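You operate a simulated robot arm through the tools that you are given. There is no shell and no other tool.

You run a simulated robot arm. Do the job below in one go: nothing can be reset, and whatever is moved stays where it is left.

TASK
Give the hub nipple four strokes of grease and fit the dust cap.
Fine: close the valve to pump, open it before the coupler comes off, park the coupler; the other nipples stay dry. Where these are worked on the way, their far stop is far enough and under half their travel is too little: release valve.

It is judged by the outcome, as a careful person would: the job done as asked, and still so three seconds after it is handed in. It fails if anything else is knocked over, pushed out of place, dropped, spilled or broken. A push-on lid holds only when it is set on centred and level and pressed home; a screw cap is set on level and turned clockwise until tight.

THE ROBOT
A 7-joint arm with a two-finger parallel gripper, fixed in place. Base frame: the origin is at the foot of the arm, x ahead of it, y to its left, z up; the work surface is at about z = 0.84. Units: m, degrees, N and s.
With the tool pointing down near the work surface it reaches from about 0.1 to 0.6 m from the base axis. Its first joint turns from -166.0 to 166.0 degrees. Payload 1.57 kg.
Tool frame: the origin (TCP) lies between the finger pads and is the grasp point; the fingertips stand 0.03 m ahead of it; z points along the fingers, y is the line along which they close. Largest opening 0.08 m; finger width 0.017, thickness 0.012; the body of the gripper, 0.04 by 0.082 m, starts 0.08 m behind the TCP.
Orientation is that of the tool frame in the base frame, as [roll, pitch, yaw] about the fixed x, y, z axes, in that order (R = Rz(yaw) Ry(pitch) Rx(roll)). With the fingers straight down and closing along the base's y, the tool's x points along the base's -x, its y along +y and its z along -z.

THE INTERFACE
- The arm moves only by the tool servo_tool. Its arguments are lists of equal length, an entry for each row: "xyz": the shift along the tool's x, y, z in m, a list of three; "delta_rot": the turn, a rotation vector about the tool's x, y, z in degrees, a list of three; "claw": the gripper command, from -1 (shut) to 1 (fully open), values between in proportion. In form: {"xyz": [[dx, dy, dz], ...], "delta_rot": [[wx, wy, wz], ...], "claw": [claw, ...]}. A call has 1 to 20 rows; each row is the pose to reach, as a shift and turn from the pose commanded when the call began, along the tool's axes at that moment. A row lasts 0.2 s, in which the tool goes at most 0.05 m and 8.6 degrees; a call with a longer step from one row to the next is refused whole, and so is a gripper value outside its range. Where a pose cannot be reached the arm comes as near as it can. A force on the tool above 40 N (or 10 N above the force at the start of the call, whichever is more), or a blocked arm, ends the call early, and 0.2 s more pass. The fingers move at their own pace (about 0.072 m/s each) and stop on an object; they squeeze with about 42 N. The grip force told is the motor's: it shows also when the fingers shut on nothing. Time passes only in rows, and 0.2 s behind the last, so rows that repeat a pose let the fingers close. It gives the time, the measured TCP pose, the force on the tool (base axes), the opening and the grip force at its end, in the units of the frame above (readings bear some noise), with the torque about the TCP (base axes, N m) and any sound that the robot's microphone picked up, and new pictures: "views" is both (left out), scene, wrist or none.
- Cameras (640 x 400 px; columns grow to the right, rows downward): "scene" is fixed at [0.0382, -0.504, 1.4989]; the picture's right is [0.93, -0.38, 0.00], its down [-0.17, -0.41, -0.90] and it looks along [0.34, 0.83, -0.44] (base axes); focal length 368 px, centre (320, 200). "wrist" rides on the gripper at [0.072, -0.007, -0.122] in the tool frame; the picture's right is [0.09, 1.00, 0.00], its down [-0.84, 0.08, -0.54] and it looks along [-0.54, 0.05, 0.84] (tool axes); focal length 238 px, centre (320, 200). There is no depth. A picture from a camera that has moved, and an enlarged one, comes with that camera's place and axes in the base frame and with its lens. The place of the scene camera against the robot may be out by one fixed shift of up to 0.018 m in any direction.
- slide_trunk(by): slides the trunk up (or, below 0, down) by that many m; the arm rides with it, the base frame stays. It gives what a move gives, with no picture.
- inspect(camera, box): a new picture of the part [left, top, right, bottom] of that camera's present view, enlarged. The clock stands still meanwhile.
- finish_job(): hands the job in; it is judged then, once.

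Places have to be worked out from the pictures, the camera data and where the tool is seen. Open the gripper and draw the arm clear of the work before you hand the job in, unless the task says otherwise.

The tools are called after "Call:" as a command line: name --argument value ..., lists and objects as JSON in quotes. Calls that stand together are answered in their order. servo_tool: Moves the arm, as the interface text tells. Its arguments: {"type":"object","properties":{"xyz":{"type":"array","items":{"type":"array","items":{"type":"number"}}},"delta_rot":{"type":"array","items":{"type":"array","items":{"type":"number"}}},"claw":{"type":"array","items":{"type":"number"}},"views":{"type":"string","enum":["both","scene","wrist","none"]}},"required":["xyz","delta_rot","claw"]} The other tools are called the same way: slide_trunk (by) slides the trunk up or down; inspect (camera, box) takes an enlarged picture of a part of a camera's view; finish_job () hands the job in.

At the start:

```text
clock: 0.0
tool_pos: [0.4374, 0.2305, 1.3497]
tcp_rot: [-180.0, -0.1, 180.0]
wrist_force: [-0.3, 0.4, 0.2]
wrist_torque: [0.01, -0.01, 0.0]
grip_width: 0.0799
grasp_force: 0.2
trunk travel left (down, up): [-0.75, 0.24]
```

scene: 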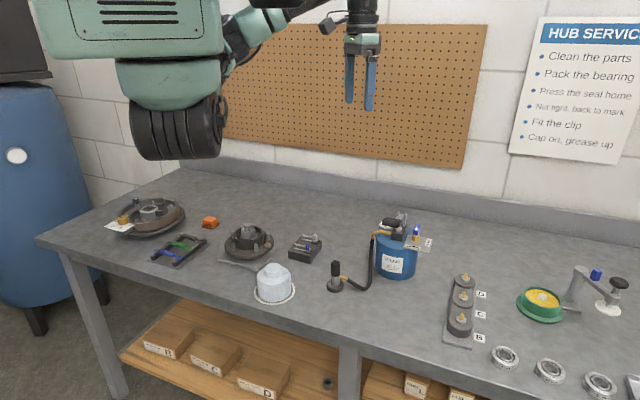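
wrist: 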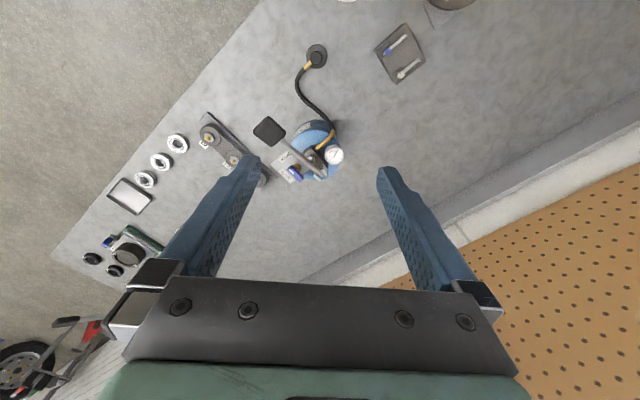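

The pictures show a bench with a blue grease pump with a hose and coupler, several nipples, hubs and caps. I'll look closer at the parts before moving.

Call:
inspect --camera "scene" --box '[320, 200, 480, 300]'

Call:
inspect --camera "scene" --box '[200, 200, 360, 300]'

Call:
inspect --camera "scene" --box '[80, 180, 240, 280]'

Call:
inspect --camera "scene" --box '[430, 250, 640, 400]'

Call:
inspect --camera "scene" --box '[480, 0, 640, 170]'

Call:
inspect --camera "wrist" --box '[240, 20, 440, 200]'

```text
4.00 times, centred on (400, 250) of scene
camera zoom: at [0.0382, -0.504, 1.4989], right [0.93, -0.38, 0.0], down [-0.17, -0.41, -0.9], along [0.34, 0.83, -0.44], focal length 1474 px, centre (0, 0)
```

zoom: 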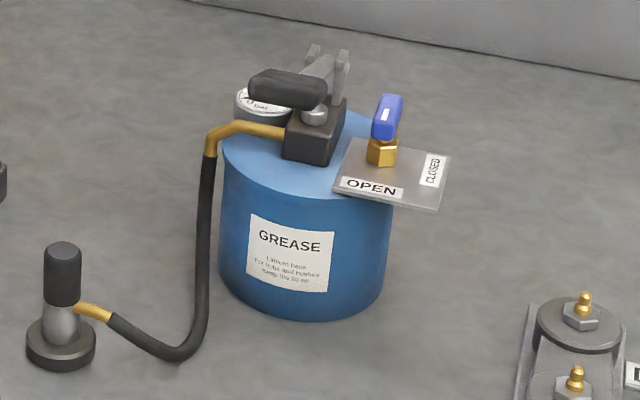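

```text
4.00 times, centred on (280, 250) of scene
camera zoom: at [0.0382, -0.504, 1.4989], right [0.93, -0.38, 0.0], down [-0.17, -0.41, -0.9], along [0.34, 0.83, -0.44], focal length 1474 px, centre (480, 0)
```

zoom: 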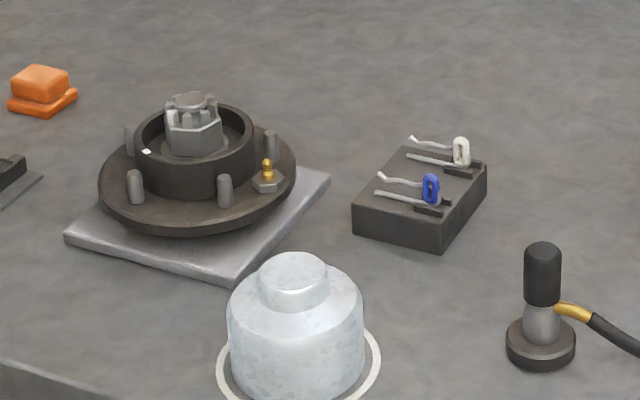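

```text
4.00 times, centred on (160, 230) of scene
camera zoom: at [0.0382, -0.504, 1.4989], right [0.93, -0.38, 0.0], down [-0.17, -0.41, -0.9], along [0.34, 0.83, -0.44], focal length 1474 px, centre (960, 80)
```

zoom: 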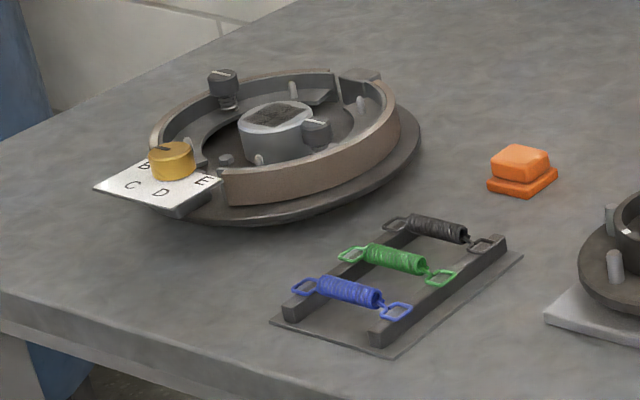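

```text
2.67 times, centred on (535, 325) of scene
camera zoom: at [0.0382, -0.504, 1.4989], right [0.93, -0.38, 0.0], down [-0.17, -0.41, -0.9], along [0.34, 0.83, -0.44], focal length 982 px, centre (-253, -133)
```

zoom: 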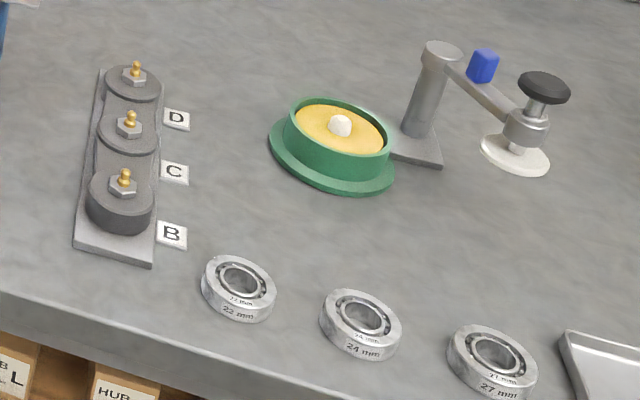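

```text
2.35 times, centred on (560, 85) of scene
camera zoom: at [0.0382, -0.504, 1.4989], right [0.93, -0.38, 0.0], down [-0.17, -0.41, -0.9], along [0.34, 0.83, -0.44], focal length 867 px, centre (-245, 471)
```

zoom: 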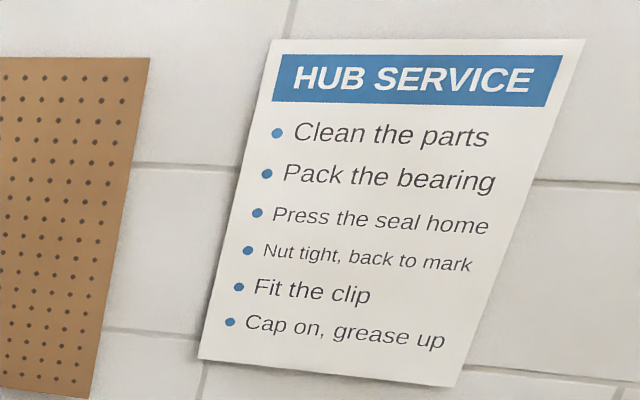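

```text
2.22 times, centred on (340, 110) of wrist
camera zoom: at [0.3674, 0.2233, 1.471], right [-0.09, 1.0, 0.0], down [0.84, 0.08, 0.54], along [0.54, 0.05, -0.84], focal length 530 px, centre (276, 400)
```

zoom: 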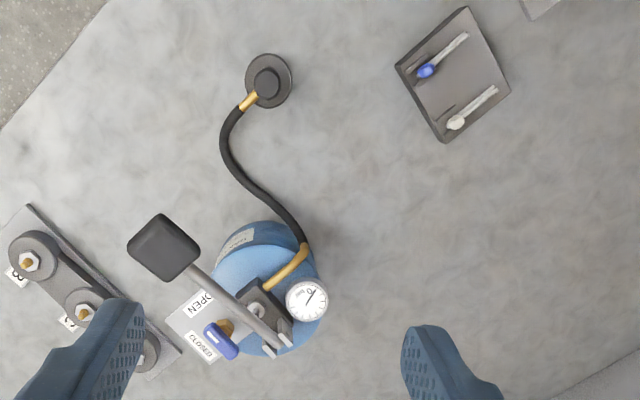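

The coupler parks near (0.38, 0.21), the hub is near (0.20, 0.47), and the dust cap (silver, with a knob) is near (0.21, 0.26). I'll turn the wrist camera towards the hub for a better look.

Call:
servo_tool --xyz '[[0.02, 0.0, 0.0125], [0.04, 0.0, 0.025], [0.06, 0, 0.0375], [0.08, 0, 0.05], [0.1, 0, 0.0625], [0.12, 0, 0.075], [0.14, 0, 0.0875], [0.16, 0, 0.1], [0.18, 0, 0.1125], [0.2, 0, 0.125], [0.22, 0, 0.1375], [0.237, 0, 0.15]]' --delta_rot '[[0, 0, -7.5], [0, 0, -15], [0, 0, -22.5], [0, 0, -30], [0, 0, -37.5], [0, 0, -45], [0, 0, -52.5], [0, 0, -60], [0, 0, -67.5], [0, 0, -75], [0, 0, -82.5], [0, 0, -90]]' --claw '[1, 1, 1, 1, 1, 1, 1, 1, 1, 1, 1, 1]'

```text
clock: 2.6
tool_pos: [0.2013, 0.2306, 1.201]
tcp_rot: [-179.9, 0.0, -89.9]
wrist_force: [-0.6, 0.2, -0.7]
wrist_torque: [0.0, -0.02, -0.02]
grip_width: 0.0797
grasp_force: 0.0
trunk travel left (down, up): [-0.75, 0.24]
camera wrist: at [0.2094, 0.1588, 1.3221], right [-1.0, -0.09, 0.0], down [-0.08, 0.84, 0.54], along [-0.05, 0.54, -0.84], focal length 238 px, centre (320, 200)
```

scene: 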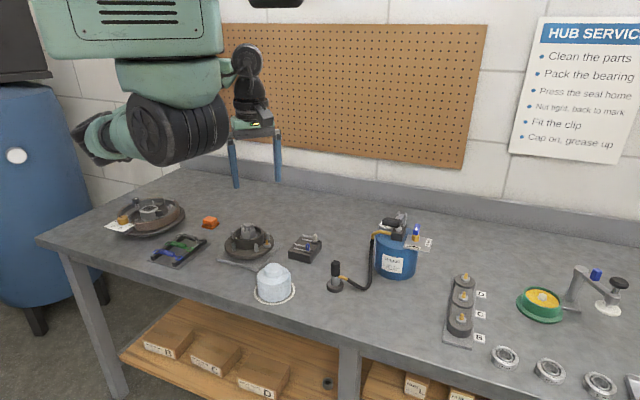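
wrist: 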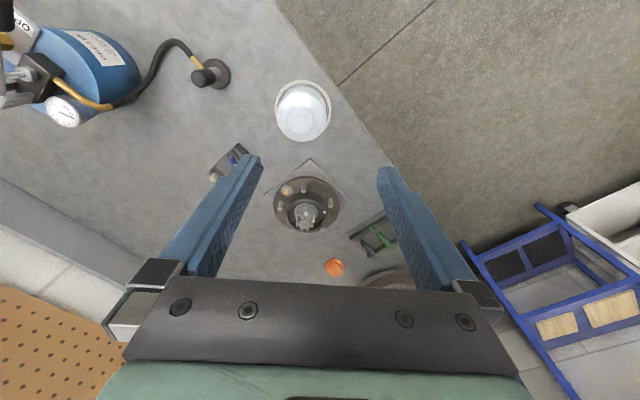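

The hub sits in the middle of the wrist view. Zooming in on the hub and the cap.

Call:
inspect --camera "wrist" --box '[258, 150, 362, 250]'

Call:
inspect --camera "wrist" --box '[170, 30, 350, 150]'

Call:
inspect --camera "wrist" --box '[0, 0, 180, 130]'

Call:
inspect --camera "scene" --box '[210, 210, 310, 270]'

Call:
inspect --camera "scene" --box '[360, 200, 450, 256]'

```text
4.00 times, centred on (310, 200) of wrist
camera zoom: at [0.2094, 0.1588, 1.3221], right [-1.0, -0.09, 0.0], down [-0.08, 0.84, 0.54], along [-0.05, 0.54, -0.84], focal length 953 px, centre (360, 200)
```

zoom: 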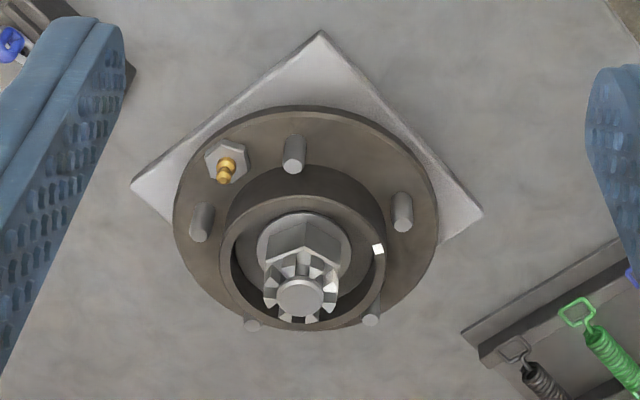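

```text
3.33 times, centred on (260, 90) of wrist
camera zoom: at [0.2094, 0.1588, 1.3221], right [-1.0, -0.09, 0.0], down [-0.08, 0.84, 0.54], along [-0.05, 0.54, -0.84], focal length 794 px, centre (520, 567)
```

zoom: 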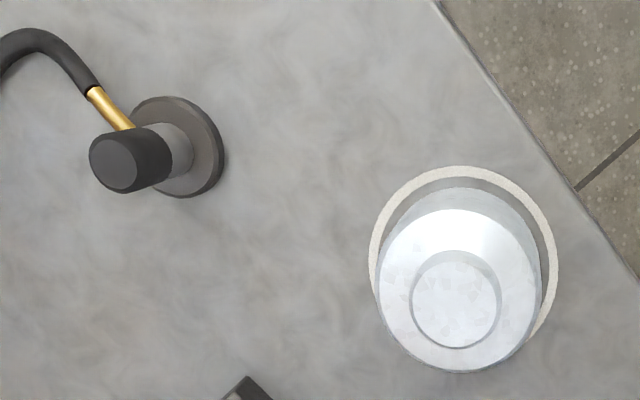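

```text
3.08 times, centred on (90, 65) of wrist
camera zoom: at [0.2094, 0.1588, 1.3221], right [-1.0, -0.09, 0.0], down [-0.08, 0.84, 0.54], along [-0.05, 0.54, -0.84], focal length 733 px, centre (1028, 615)
```

zoom: 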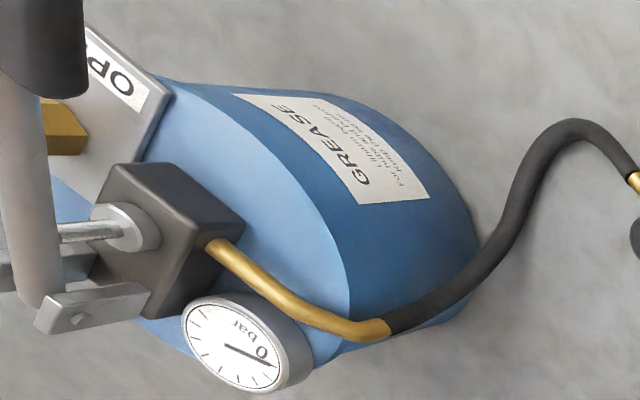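

```text
6.40 times, centred on (260, 240) of scene
camera zoom: at [0.0382, -0.504, 1.4989], right [0.93, -0.38, 0.0], down [-0.17, -0.41, -0.9], along [0.34, 0.83, -0.44], focal length 2358 px, centre (704, -56)
```

zoom: 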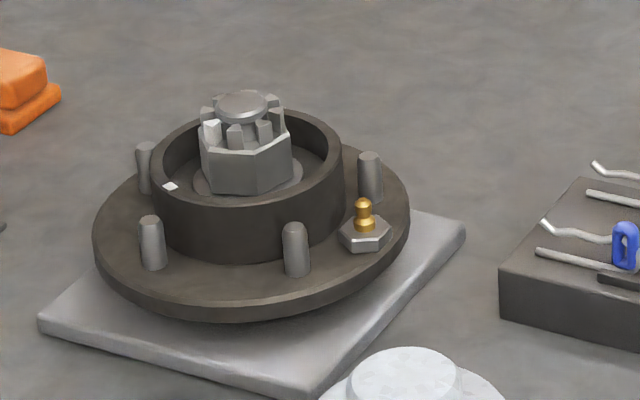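

```text
7.11 times, centred on (405, 228) of scene
camera zoom: at [0.0382, -0.504, 1.4989], right [0.93, -0.38, 0.0], down [-0.17, -0.41, -0.9], along [0.34, 0.83, -0.44], focal length 2620 px, centre (-284, 1)
```

zoom: 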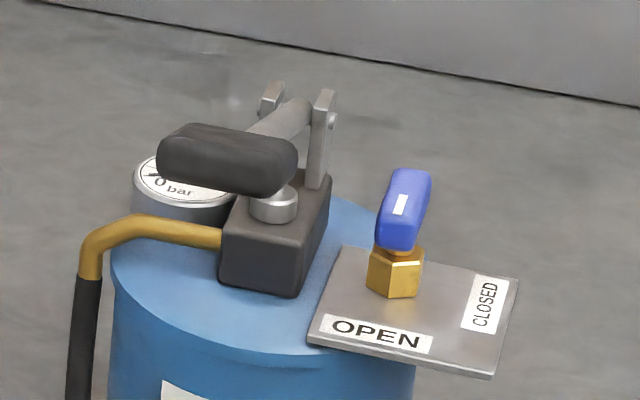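

The hub nipple (brass on hex base) is on the flange beside the hub ring, and the valve handle needs a better look. I'll move the wrist camera over the grease pump.

Call:
servo_tool --xyz '[[-0.0058, -0.015, 0], [-0.0117, -0.03, 0], [-0.0175, -0.045, 0], [-0.0233, -0.06, 0], [-0.0292, -0.075, 0], [-0.035, -0.09, 0], [-0.0408, -0.105, 0], [-0.0467, -0.12, 0], [-0.0525, -0.135, 0], [-0.0583, -0.15, 0], [-0.0642, -0.165, 0], [-0.07, -0.18, 0]]' --delta_rot '[[0, 0, 7.5], [0, 0, 15], [0, 0, 22.5], [0, 0, 30], [0, 0, 37.5], [0, 0, 45], [0, 0, 52.5], [0, 0, 60], [0, 0, 67.5], [0, 0, 75], [0, 0, 82.5], [0, 0, 90]]' --claw '[1, 1, 1, 1, 1, 1, 1, 1, 1, 1, 1, 1]'

```text
clock: 5.2
tool_pos: [0.3824, 0.3002, 1.1998]
tcp_rot: [179.9, 0.1, 179.8]
wrist_force: [1.0, 0.2, 0.5]
wrist_torque: [-0.03, 0.0, 0.02]
grip_width: 0.0802
grasp_force: 0.0
trunk travel left (down, up): [-0.75, 0.24]
camera wrist: at [0.3108, 0.2937, 1.3219], right [-0.09, 1.0, 0.0], down [0.84, 0.08, 0.54], along [0.54, 0.05, -0.84], focal length 238 px, centre (320, 200)
```

scene: 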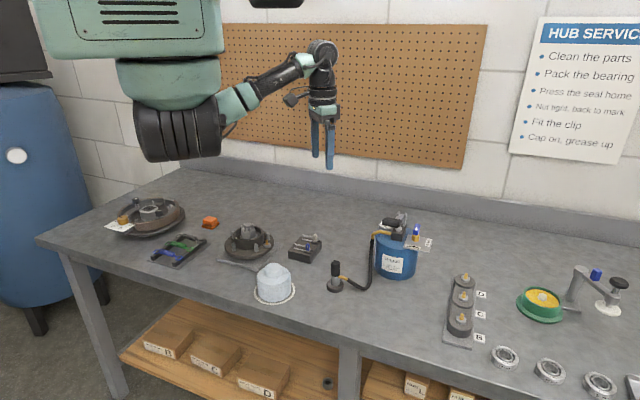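
wrist: 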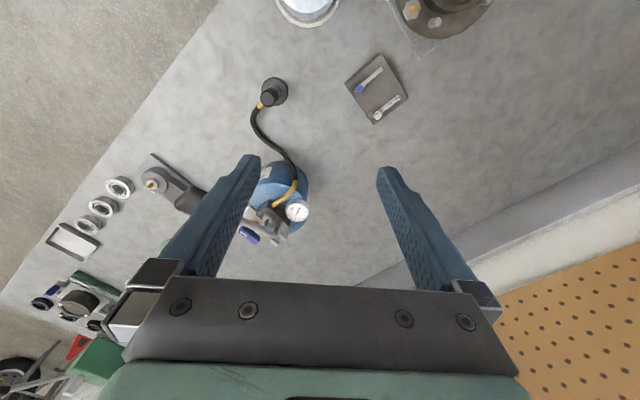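

The finger hides part of the pump; shifting sideways by about 9 cm so it sits between the fingers, then zooming.

Call:
servo_tool --xyz '[[0, -0.03, 0], [0, -0.06, 0], [0, -0.09, 0]]' --delta_rot '[[0, 0, 0], [0, 0, 0], [0, 0, 0]]' --claw '[1, 1, 1]' --views "wrist"

```text
clock: 6.0
tool_pos: [0.3828, 0.2086, 1.2005]
tcp_rot: [-180.0, 0.0, 180.0]
wrist_force: [-0.3, 0.4, 0.0]
wrist_torque: [-0.02, 0.01, 0.0]
grip_width: 0.0801
grasp_force: 0.1
trunk travel left (down, up): [-0.75, 0.24]
camera wrist: at [0.3116, 0.2015, 1.3227], right [-0.09, 1.0, 0.0], down [0.84, 0.08, 0.54], along [0.54, 0.05, -0.84], focal length 238 px, centre (320, 200)
```

wrist: 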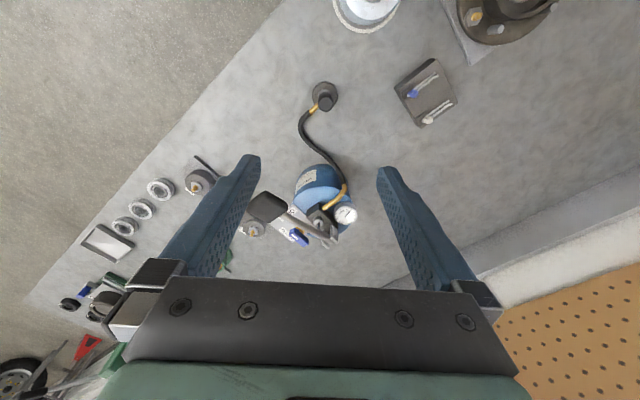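

Call:
inspect --camera "wrist" --box '[240, 150, 380, 250]'

Call:
inspect --camera "wrist" --box '[290, 70, 354, 110]'

Call:
inspect --camera "wrist" --box '[320, 0, 480, 100]'

```text
4.00 times, centred on (310, 200) of wrist
camera zoom: at [0.3116, 0.2015, 1.3227], right [-0.09, 1.0, 0.0], down [0.84, 0.08, 0.54], along [0.54, 0.05, -0.84], focal length 953 px, centre (360, 200)
```

zoom: 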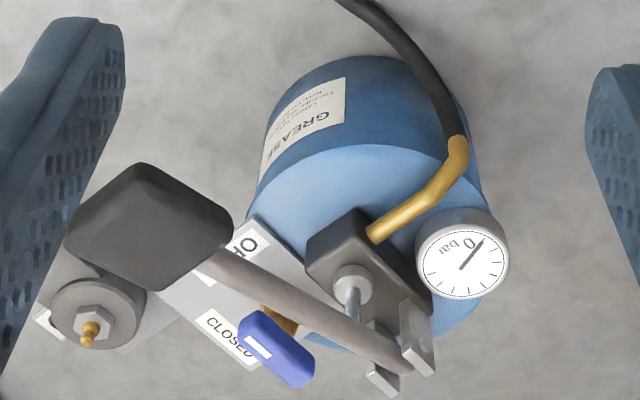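

```text
10.00 times, centred on (322, 90) of wrist
camera zoom: at [0.3116, 0.2015, 1.3227], right [-0.09, 1.0, 0.0], down [0.84, 0.08, 0.54], along [0.54, 0.05, -0.84], focal length 2384 px, centre (300, 1300)
```

zoom: 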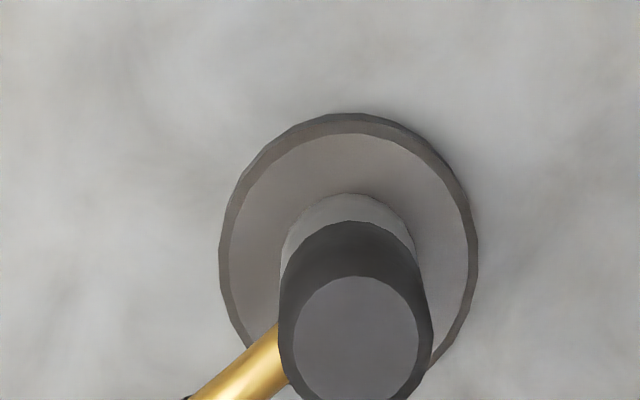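

```text
4.00 times, centred on (400, 50) of wrist
camera zoom: at [0.3116, 0.2015, 1.3227], right [-0.09, 1.0, 0.0], down [0.84, 0.08, 0.54], along [0.54, 0.05, -0.84], focal length 953 px, centre (0, 800)
```

zoom: 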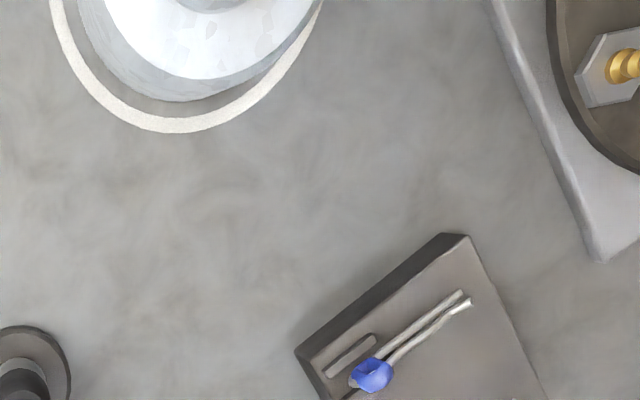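

The handle points to OPEN now, and the gauge shows 0 bar; the pump lever's pad is near (0.495, 0.149, 1.06). I'll tilt the tool so the wrist camera looks straight down and go above the dust cap to measure it.

Call:
servo_tool --xyz '[[0.034, 0.01, 0.016], [0.068, 0.02, 0.032], [0.1, 0.03, 0.048], [0.134, 0.04, 0.064], [0.168, 0.048, 0.08], [0.168, 0.048, 0.08]]' --delta_rot '[[0, 6.54, 0], [0, 13.1, 0], [0, 19.6, 0], [0, 26.2, 0], [0, 32.7, 0], [0, 32.7, 0]]' --claw '[1, 1, 1, 1, 1, 1]'

```text
clock: 7.4
tool_pos: [0.2128, 0.2569, 1.1189]
tcp_rot: [-180.0, -32.8, 180.0]
wrist_force: [0.4, 0.0, -0.4]
wrist_torque: [-0.01, 0.02, 0.01]
grip_width: 0.0798
grasp_force: 0.1
trunk travel left (down, up): [-0.75, 0.24]
camera wrist: at [0.2195, 0.2505, 1.2609], right [-0.08, 1.0, 0.05], down [1.0, 0.08, 0.0], along [0.0, 0.05, -1.0], focal length 238 px, centre (320, 200)
```

scene: 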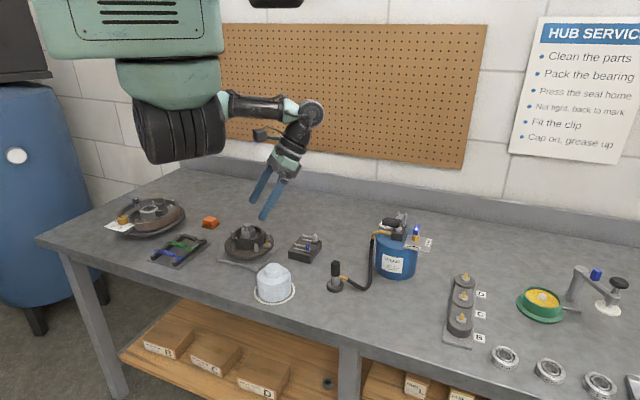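
wrist: 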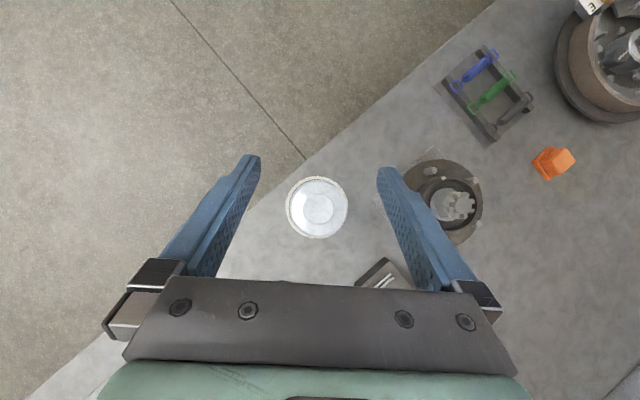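

The camera now looks almost straight down on the cap. Zooming in to measure cap, ring and knob centre.

Call:
inspect --camera "wrist" --box '[270, 160, 366, 260]'

Call:
inspect --camera "scene" --box '[235, 250, 315, 310]'

```text
4.00 times, centred on (318, 210) of wrist
camera zoom: at [0.2195, 0.2505, 1.2609], right [-0.08, 1.0, 0.05], down [1.0, 0.08, 0.0], along [0.0, 0.05, -1.0], focal length 953 px, centre (328, 160)
```

zoom: 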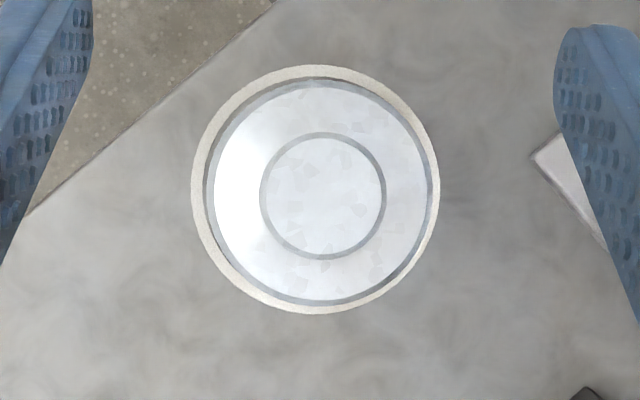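

```text
6.67 times, centred on (275, 280) of scene
camera zoom: at [0.0382, -0.504, 1.4989], right [0.93, -0.38, 0.0], down [-0.17, -0.41, -0.9], along [0.34, 0.83, -0.44], focal length 2456 px, centre (620, -333)
```

zoom: 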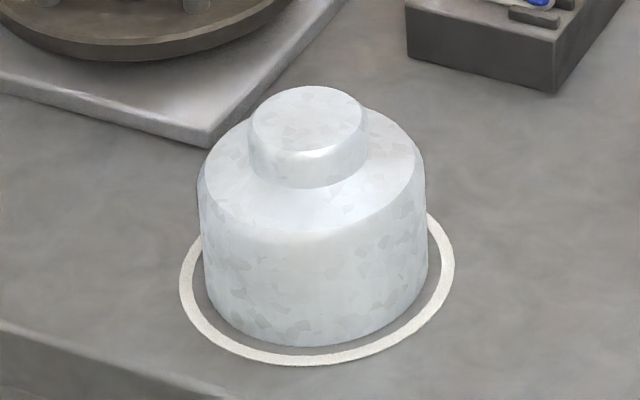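

Cap centre is about (0.233, 0.267), knob about 47 mm wide with its top near z 0.907. Now the same top-down look over the hub.

Call:
servo_tool --xyz '[[0, 0.04, 0], [0, 0.08, 0], [0, 0.12, 0], [0, 0.16, 0], [0, 0.2, 0], [0, 0.2, 0]]' --delta_rot '[[0, 0, 0], [0, 0, 0], [0, 0, 0], [0, 0, 0], [0, 0, 0], [0, 0, 0]]' --claw '[1, 1, 1, 1, 1, 1]' --views "wrist"

Call:
inspect --camera "wrist" --box '[260, 160, 380, 260]'

```text
clock: 8.8
tool_pos: [0.2143, 0.4577, 1.1211]
tcp_rot: [-180.0, -32.6, 179.9]
wrist_force: [0.1, -0.2, 0.2]
wrist_torque: [0.0, 0.04, 0.0]
grip_width: 0.0798
grasp_force: 0.1
trunk travel left (down, up): [-0.75, 0.24]
camera wrist: at [0.2194, 0.4497, 1.2624], right [-0.08, 1.0, 0.05], down [1.0, 0.08, 0.0], along [0.0, 0.05, -1.0], focal length 238 px, centre (320, 200)
```

wrist: 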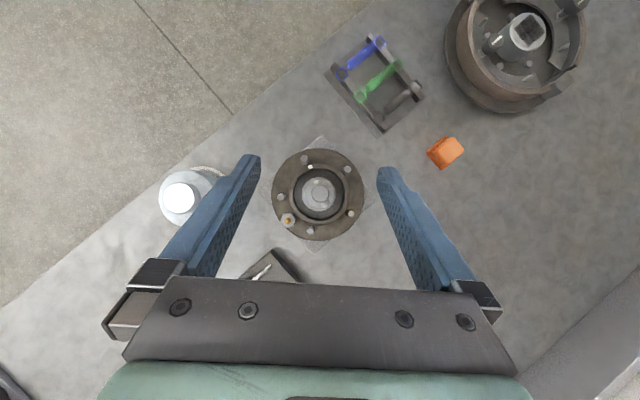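

```text
4.00 times, centred on (320, 210) of wrist
camera zoom: at [0.2194, 0.4497, 1.2624], right [-0.08, 1.0, 0.05], down [1.0, 0.08, 0.0], along [0.0, 0.05, -1.0], focal length 953 px, centre (320, 160)
```

zoom: 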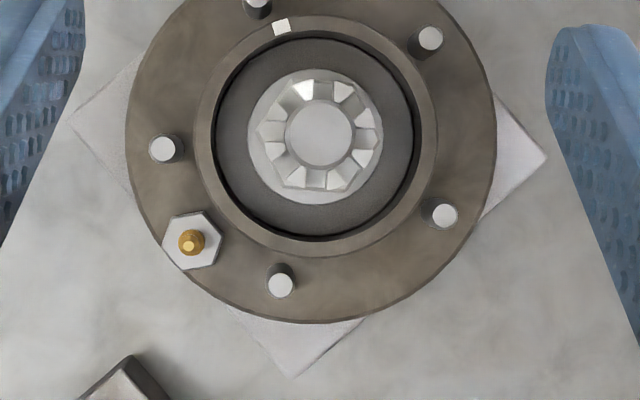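

The hub centre comes out at about (0.211, 0.465) and the nipple at about (0.254, 0.421). Next I untilt the tool and come above the dust cap's knob at z = 1.0.

Call:
servo_tool --xyz '[[-0.0135, -0.0317, 0.0151], [-0.0269, -0.0634, 0.0302], [-0.0404, -0.095, 0.0454], [-0.0539, -0.1267, 0.0605], [-0.0673, -0.1584, 0.0756], [-0.0808, -0.1901, 0.0907], [-0.0808, -0.1901, 0.0907]]' --delta_rot '[[0, -5.45, 0], [0, -10.9, 0], [0, -16.35, 0], [0, -21.8, 0], [0, -27.25, 0], [0, -32.7, 0], [0, -32.7, 0]]' --claw '[1, 1, 1, 1, 1, 1, 1]'

Call:
inspect --camera "wrist" --box '[220, 90, 420, 215]'

```text
clock: 10.4
tool_pos: [0.2332, 0.2661, 1.0009]
tcp_rot: [180.0, 0.1, -179.9]
wrist_force: [0.3, 0.1, -0.4]
wrist_torque: [-0.02, -0.04, 0.0]
grip_width: 0.0801
grasp_force: 0.1
trunk travel left (down, up): [-0.75, 0.24]
camera wrist: at [0.1608, 0.2597, 1.1219], right [-0.09, 1.0, 0.0], down [0.84, 0.08, 0.54], along [0.54, 0.05, -0.84], focal length 238 px, centre (320, 200)
```

scene: 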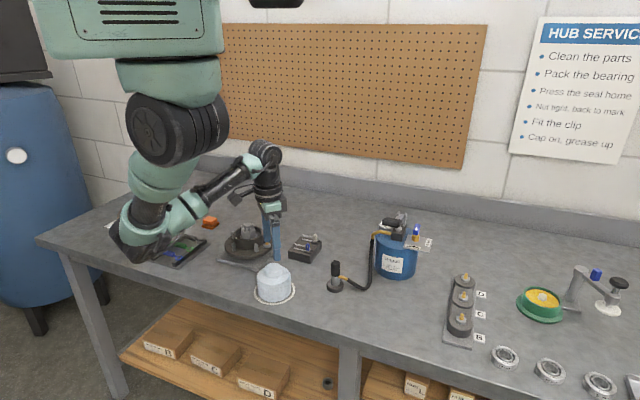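
wrist: 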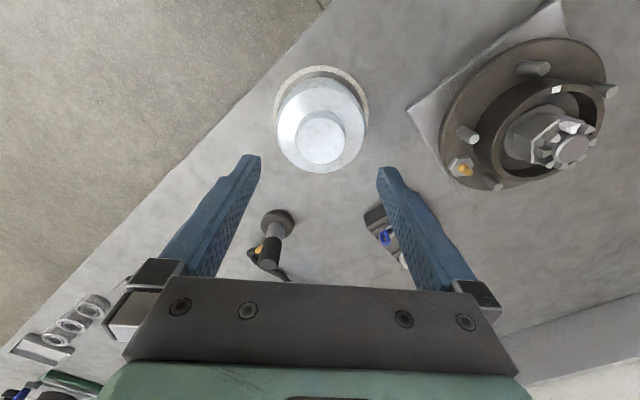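

```text
3.20 times, centred on (320, 152) of wrist
camera zoom: at [0.1608, 0.2597, 1.1219], right [-0.09, 1.0, 0.0], down [0.84, 0.08, 0.54], along [0.54, 0.05, -0.84], focal length 763 px, centre (320, 352)
```

zoom: 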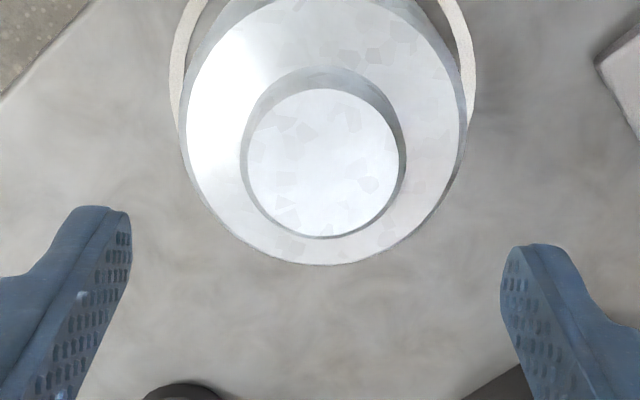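

The knob is well centred between the fingers, but the arm's elbow hangs low over the left of the bench. I'll raise the trunk by 0.15 so that the arm reaches down less folded, then check.

Call:
slide_trunk --by 0.15

```text
clock: 12.2
tool_pos: [0.2315, 0.2656, 1.1496]
tcp_rot: [180.0, 0.0, 180.0]
wrist_force: [1.9, -0.1, -0.2]
wrist_torque: [-0.01, -0.01, -0.01]
grip_width: 0.08
grasp_force: 0.1
trunk travel left (down, up): [-0.9, 0.09]
```

Now lowering the tool straight down back to z = 1.0 to see how the arm sits.

Call:
servo_tool --xyz '[[0, 0, 0.04], [0, 0, 0.08], [0, 0, 0.12], [0, 0, 0.15], [0, 0, 0.15]]' --delta_rot '[[0, 0, 0], [0, 0, 0], [0, 0, 0], [0, 0, 0], [0, 0, 0]]' --claw '[1, 1, 1, 1, 1]'

```text
clock: 13.3
tool_pos: [0.2323, 0.2657, 1.0007]
tcp_rot: [-179.9, 0.0, 180.0]
wrist_force: [-0.3, -0.4, 0.2]
wrist_torque: [0.01, -0.03, -0.03]
grip_width: 0.0799
grasp_force: 0.1
trunk travel left (down, up): [-0.9, 0.09]
camera wrist: at [0.1615, 0.2588, 1.122], right [-0.09, 1.0, 0.0], down [0.84, 0.08, 0.54], along [0.54, 0.05, -0.84], focal length 238 px, centre (320, 200)
```

scene: 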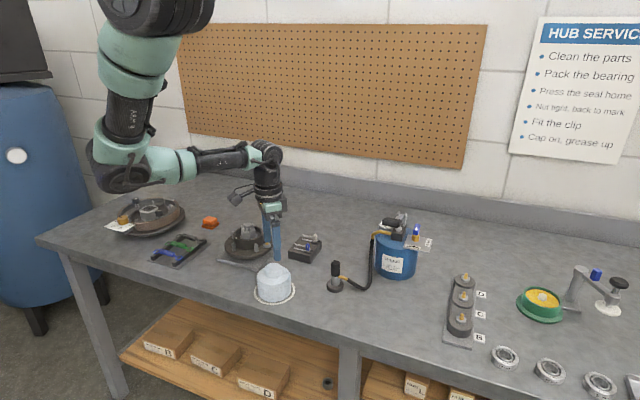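
wrist: 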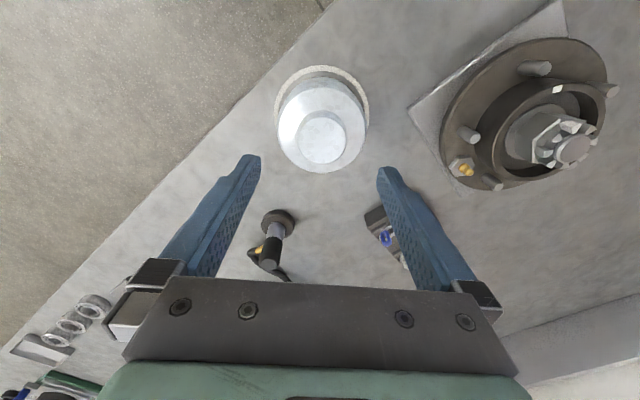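

The elbow is now well clear of the bench. Descending towards the knob to TCP z ≈ 0.93, with the knob between the fingers.

Call:
servo_tool --xyz '[[-0.001, 0.001, 0.025], [-0.001, 0.001, 0.05], [-0.001, 0.001, 0.07], [-0.001, 0.001, 0.07]]' --delta_rot '[[0, 0, 0], [0, 0, 0], [0, 0, 0], [0, 0, 0]]' --claw '[1, 1, 1, 1]'

Call:
inspect --camera "wrist" --box '[220, 90, 420, 215]'

Call:
inspect --camera "scene" --box '[225, 200, 325, 310]'

```text
clock: 14.3
tool_pos: [0.234, 0.268, 0.9296]
tcp_rot: [180.0, 0.0, -180.0]
wrist_force: [0.0, -1.0, 0.2]
wrist_torque: [-0.02, 0.0, 0.02]
grip_width: 0.08
grasp_force: 0.1
trunk travel left (down, up): [-0.9, 0.09]
camera wrist: at [0.1627, 0.2604, 1.0517], right [-0.09, 1.0, 0.0], down [0.84, 0.08, 0.54], along [0.54, 0.05, -0.84], focal length 238 px, centre (320, 200)
```

scene: 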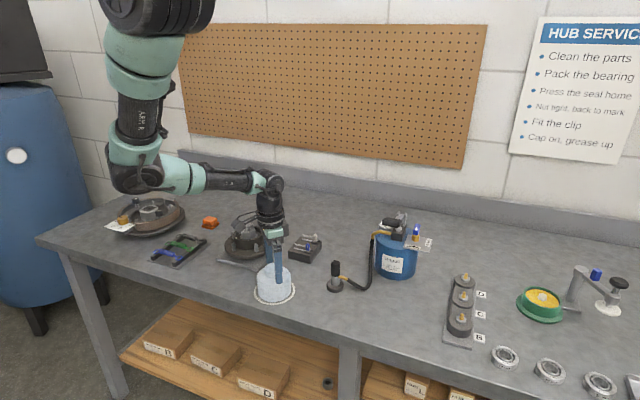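
wrist: 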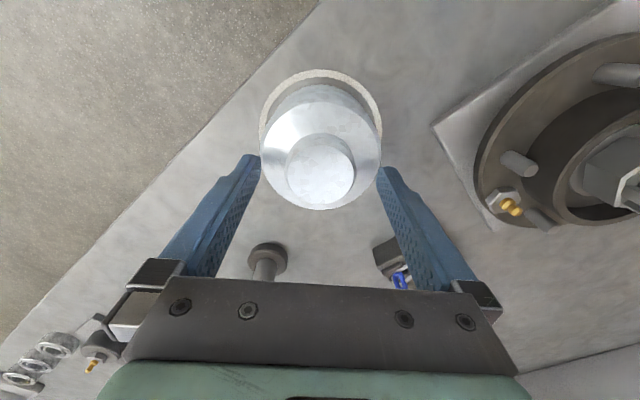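

```text
3.20 times, centred on (320, 152) of wrist
camera zoom: at [0.1627, 0.2604, 1.0517], right [-0.09, 1.0, 0.0], down [0.84, 0.08, 0.54], along [0.54, 0.05, -0.84], focal length 763 px, centre (320, 352)
```

zoom: 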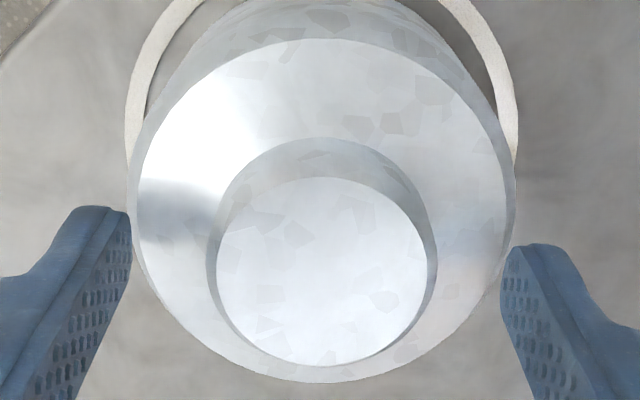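

```text
3.64 times, centred on (275, 255) of scene
camera zoom: at [0.0382, -0.504, 1.4989], right [0.93, -0.38, 0.0], down [-0.17, -0.41, -0.9], along [0.34, 0.83, -0.44], focal length 1340 px, centre (484, 0)
```

zoom: 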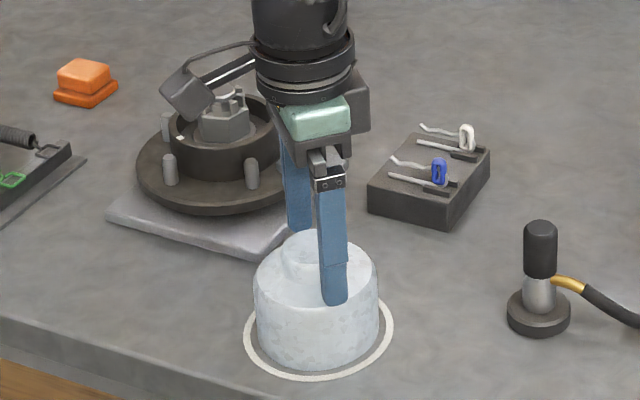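

The knob sits between the fingers with its body below. I'll bring the fingers to about 60 mm opening and lower 10 mm so that the tips come just above the cap's shoulder.

Call:
servo_tool --xyz '[[0, 0, 0], [0, 0, 0.004], [0, 0, 0.008], [0, 0, 0.01], [0, 0, 0.01]]' --delta_rot '[[0, 0, 0], [0, 0, 0], [0, 0, 0], [0, 0, 0], [0, 0, 0]]' --claw '[0.5, 0.5, 0.5, 0.5, 0.5]'

Call:
inspect --camera "scene" --box '[245, 230, 305, 310]'

Call:
inspect --camera "wrist" --box '[220, 90, 420, 215]'

```text
clock: 15.3
tool_pos: [0.2336, 0.2698, 0.9257]
tcp_rot: [179.9, 0.3, -179.9]
wrist_force: [-9.4, -3.7, 29.9]
wrist_torque: [-1.08, 0.33, -0.23]
grip_width: 0.0636
grasp_force: 2.6
trunk travel left (down, up): [-0.9, 0.09]
stopped in row 4: the force on the tool passed its limit at 45 N (the readings are from after the stop); the commanded pose is now the measured one
camera wrist: at [0.1619, 0.2618, 1.0472], right [-0.09, 1.0, 0.0], down [0.83, 0.08, 0.55], along [0.54, 0.05, -0.84], focal length 238 px, centre (320, 200)
```

scene: 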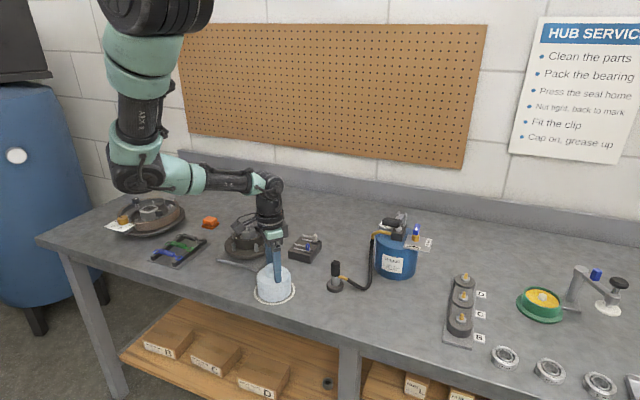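
wrist: 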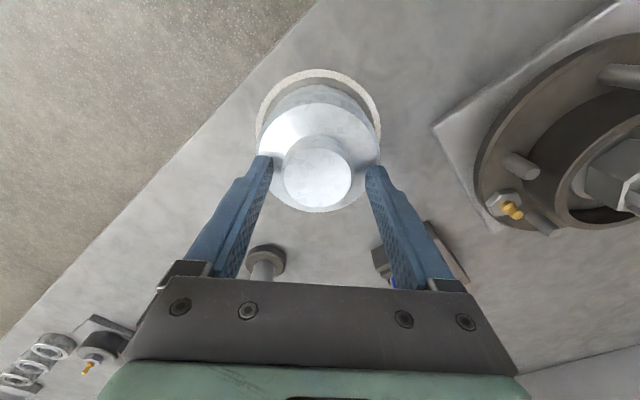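

```text
5.00 times, centred on (275, 270) of scene
camera zoom: at [0.0382, -0.504, 1.4989], right [0.93, -0.38, 0.0], down [-0.17, -0.41, -0.9], along [0.34, 0.83, -0.44], focal length 1842 px, centre (545, -150)
```

zoom: 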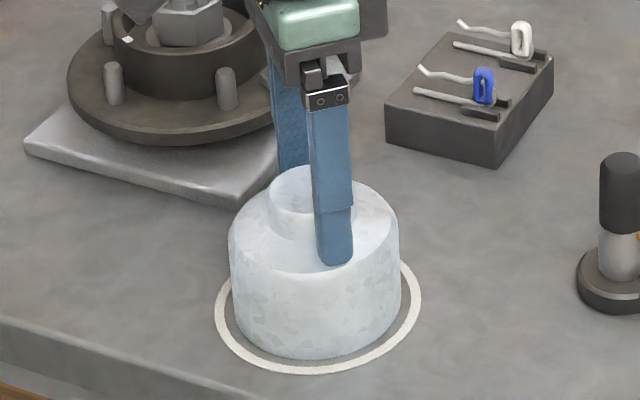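

```text
3.20 times, centred on (320, 152) of wrist
camera zoom: at [0.1619, 0.2618, 1.0472], right [-0.09, 1.0, 0.0], down [0.83, 0.08, 0.55], along [0.54, 0.05, -0.84], focal length 763 px, centre (320, 352)
```

zoom: 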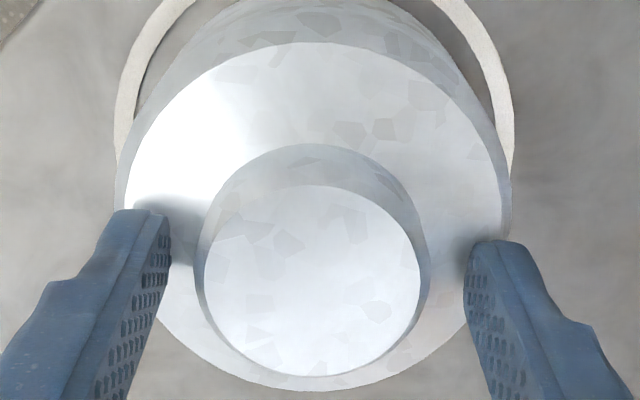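

The tips touched the shoulder (TCP z ≈ 0.926, so the shoulder is at about 0.896). I'll back up 3 mm to relieve the force and then close on the knob.

Call:
servo_tool --xyz '[[0, 0, -0.004], [0, 0, -0.004], [0, 0, -0.004], [0, 0, -0.004], [0, 0, -0.004], [0, 0, -0.004]]' --delta_rot '[[0, 0, 0], [0, 0, 0], [0, 0, 0], [0, 0, 0], [0, 0, 0], [0, 0, 0]]' --claw '[0.5, 0.4, 0.1, -0.3, -1, -1]'

Call:
inspect --camera "wrist" --box '[220, 90, 420, 215]'

```text
clock: 16.7
tool_pos: [0.2352, 0.2688, 0.9283]
tcp_rot: [180.0, 0.4, -179.9]
wrist_force: [1.4, 0.9, 8.2]
wrist_torque: [-0.15, -0.03, 0.05]
grip_width: 0.0458
grasp_force: 41.5
trunk travel left (down, up): [-0.9, 0.09]
camera wrist: at [0.1631, 0.2611, 1.0495], right [-0.09, 1.0, 0.0], down [0.83, 0.08, 0.55], along [0.55, 0.05, -0.84], focal length 238 px, centre (320, 200)
```

scene: 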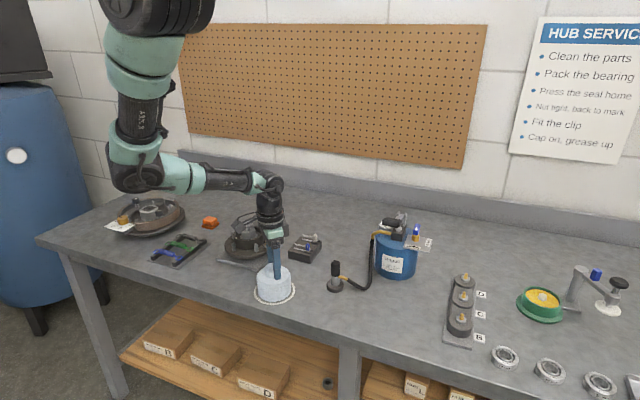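
wrist: 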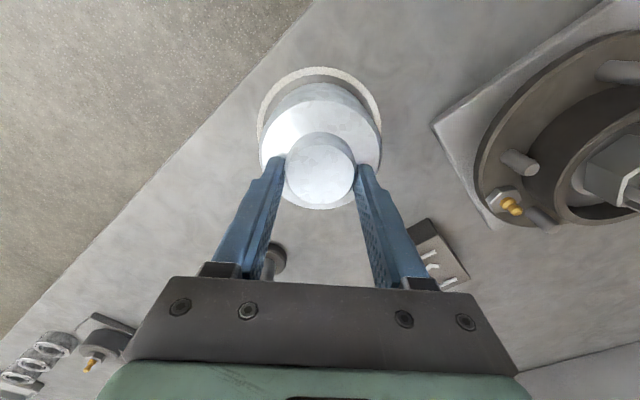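

```text
3.20 times, centred on (320, 152) of wrist
camera zoom: at [0.1631, 0.2611, 1.0495], right [-0.09, 1.0, 0.0], down [0.83, 0.08, 0.55], along [0.55, 0.05, -0.84], focal length 763 px, centre (320, 352)
```

zoom: 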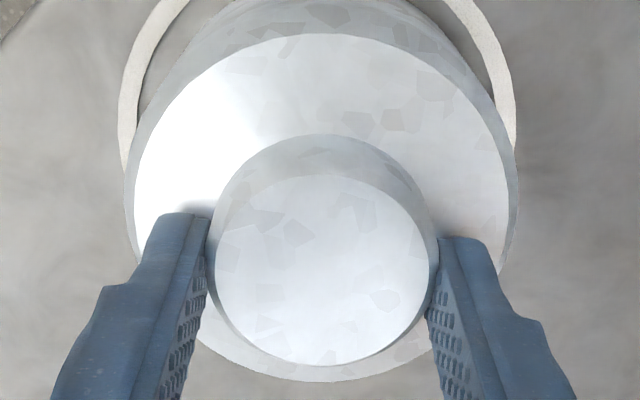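

The knob is gripped (46 mm opening, 41 N). Lifting the cap straight up, slowly at first.

Call:
servo_tool --xyz '[[0, 0, -0.005], [0, 0, -0.015], [0, 0, -0.035], [0, 0, -0.06], [0, 0, -0.09], [0, 0, -0.09]]' --delta_rot '[[0, 0, 0], [0, 0, 0], [0, 0, 0], [0, 0, 0], [0, 0, 0], [0, 0, 0]]' --claw '[-1, -1, -1, -1, -1, -1]'

Call:
inspect --camera "scene" --box '[225, 180, 325, 300]'

Call:
inspect --camera "wrist" --box '[220, 90, 420, 215]'

```text
clock: 18.1
tool_pos: [0.2352, 0.2683, 1.0188]
tcp_rot: [179.9, 0.4, -179.9]
wrist_force: [0.2, -0.3, -0.3]
wrist_torque: [-0.04, 0.0, -0.01]
grip_width: 0.0
grasp_force: 21.0
trunk travel left (down, up): [-0.9, 0.09]
camera wrist: at [0.1623, 0.261, 1.1404], right [-0.09, 1.0, 0.0], down [0.83, 0.08, 0.55], along [0.54, 0.05, -0.84], focal length 238 px, centre (320, 200)
```

scene: 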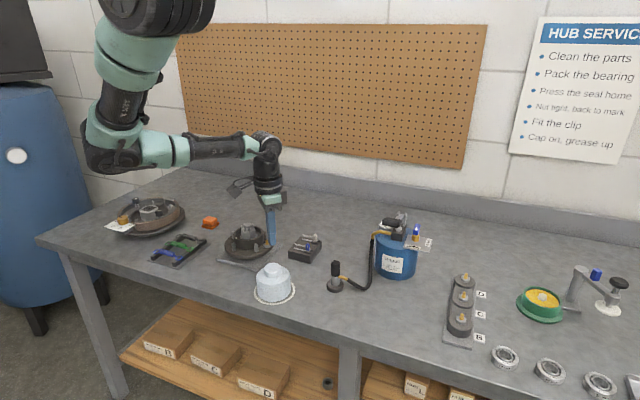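
wrist: 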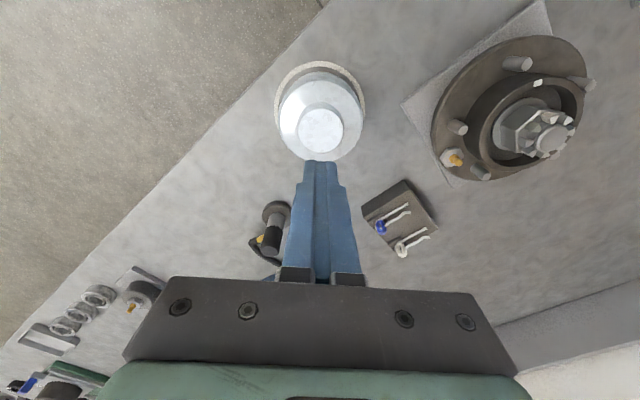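

```text
3.33 times, centred on (275, 240) of scene
camera zoom: at [0.0382, -0.504, 1.4989], right [0.93, -0.38, 0.0], down [-0.17, -0.41, -0.9], along [0.34, 0.83, -0.44], focal length 1228 px, centre (470, 67)
```

zoom: 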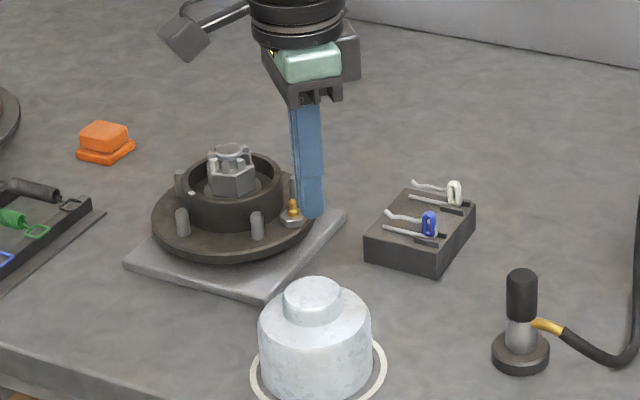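

```text
3.20 times, centred on (320, 152) of wrist
camera zoom: at [0.1623, 0.261, 1.1404], right [-0.09, 1.0, 0.0], down [0.83, 0.08, 0.55], along [0.54, 0.05, -0.84], focal length 763 px, centre (320, 352)
```

zoom: 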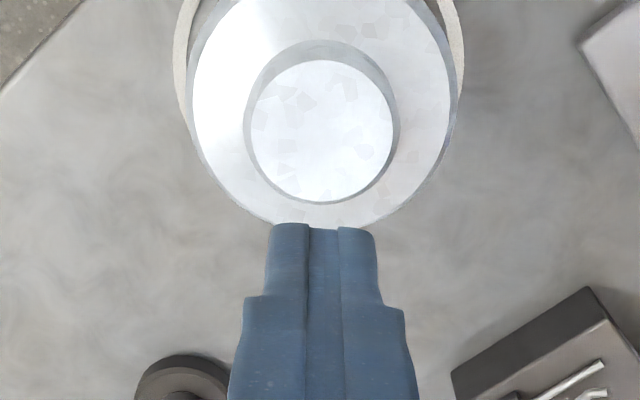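

The fingers slipped off the knob and the cap stayed standing in its place. The knob seems to sit about 4 mm nearer the robot than the TCP, so I'll open, recentre, level the 0.4° tilt and look again.

Call:
servo_tool --xyz '[[0, 0, 0], [0.002, 0, 0], [0.004, 0, 0.02], [0.004, 0, 0.045], [0.004, 0, 0.07], [0.004, 0, 0.08], [0.004, 0, 0.08]]' --delta_rot '[[0, 0, 0], [0, 0.2, 0], [0, 0.4, 0], [0, 0.4, 0], [0, 0.4, 0], [0, 0.4, 0], [0, 0.4, 0]]' --claw '[0.5, 0.5, 0.5, 0.5, 0.5, 0.5, 0.5]'

Call:
inspect --camera "wrist" --box '[220, 90, 420, 215]'

Call:
inspect --camera "scene" --box '[245, 230, 305, 310]'

```text
clock: 19.7
tool_pos: [0.2306, 0.2689, 0.9381]
tcp_rot: [180.0, -0.1, 180.0]
wrist_force: [-0.2, 0.0, -0.2]
wrist_torque: [0.0, 0.04, 0.01]
grip_width: 0.0601
grasp_force: 0.1
trunk travel left (down, up): [-0.9, 0.09]
camera wrist: at [0.1598, 0.2618, 1.0589], right [-0.09, 1.0, 0.0], down [0.84, 0.08, 0.54], along [0.54, 0.05, -0.84], focal length 238 px, centre (320, 200)
```

scene: 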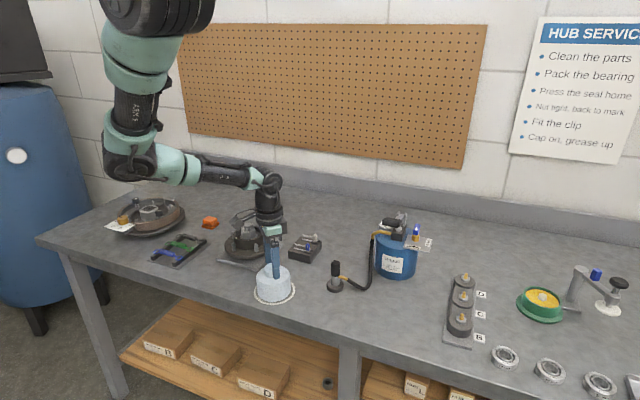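
wrist: 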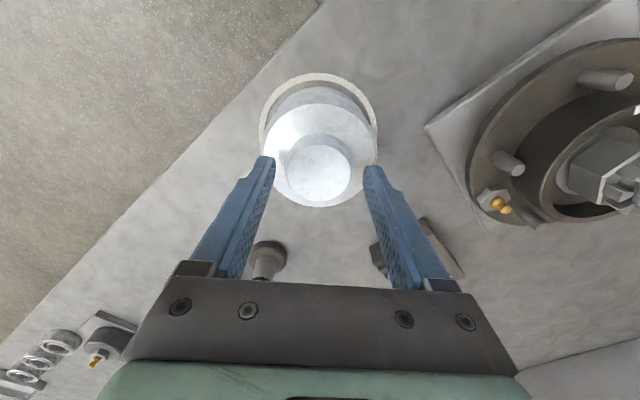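

```text
3.20 times, centred on (320, 152) of wrist
camera zoom: at [0.1598, 0.2618, 1.0589], right [-0.09, 1.0, 0.0], down [0.84, 0.08, 0.54], along [0.54, 0.05, -0.84], focal length 763 px, centre (320, 352)
```

zoom: 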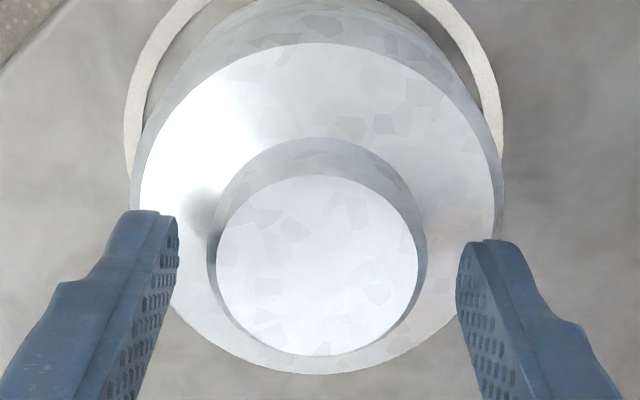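

```text
5.00 times, centred on (275, 270) of scene
camera zoom: at [0.0382, -0.504, 1.4989], right [0.93, -0.38, 0.0], down [-0.17, -0.41, -0.9], along [0.34, 0.83, -0.44], focal length 1842 px, centre (545, -150)
```

zoom: 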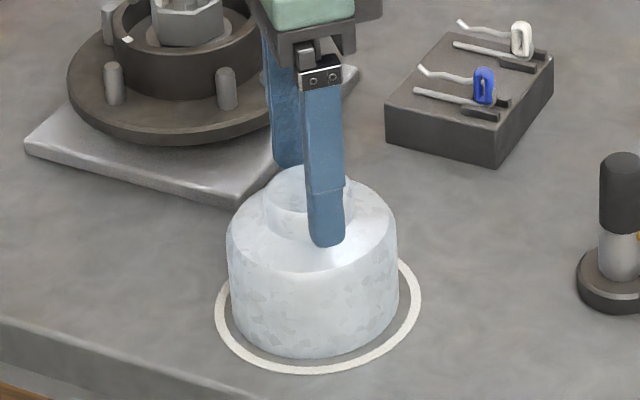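

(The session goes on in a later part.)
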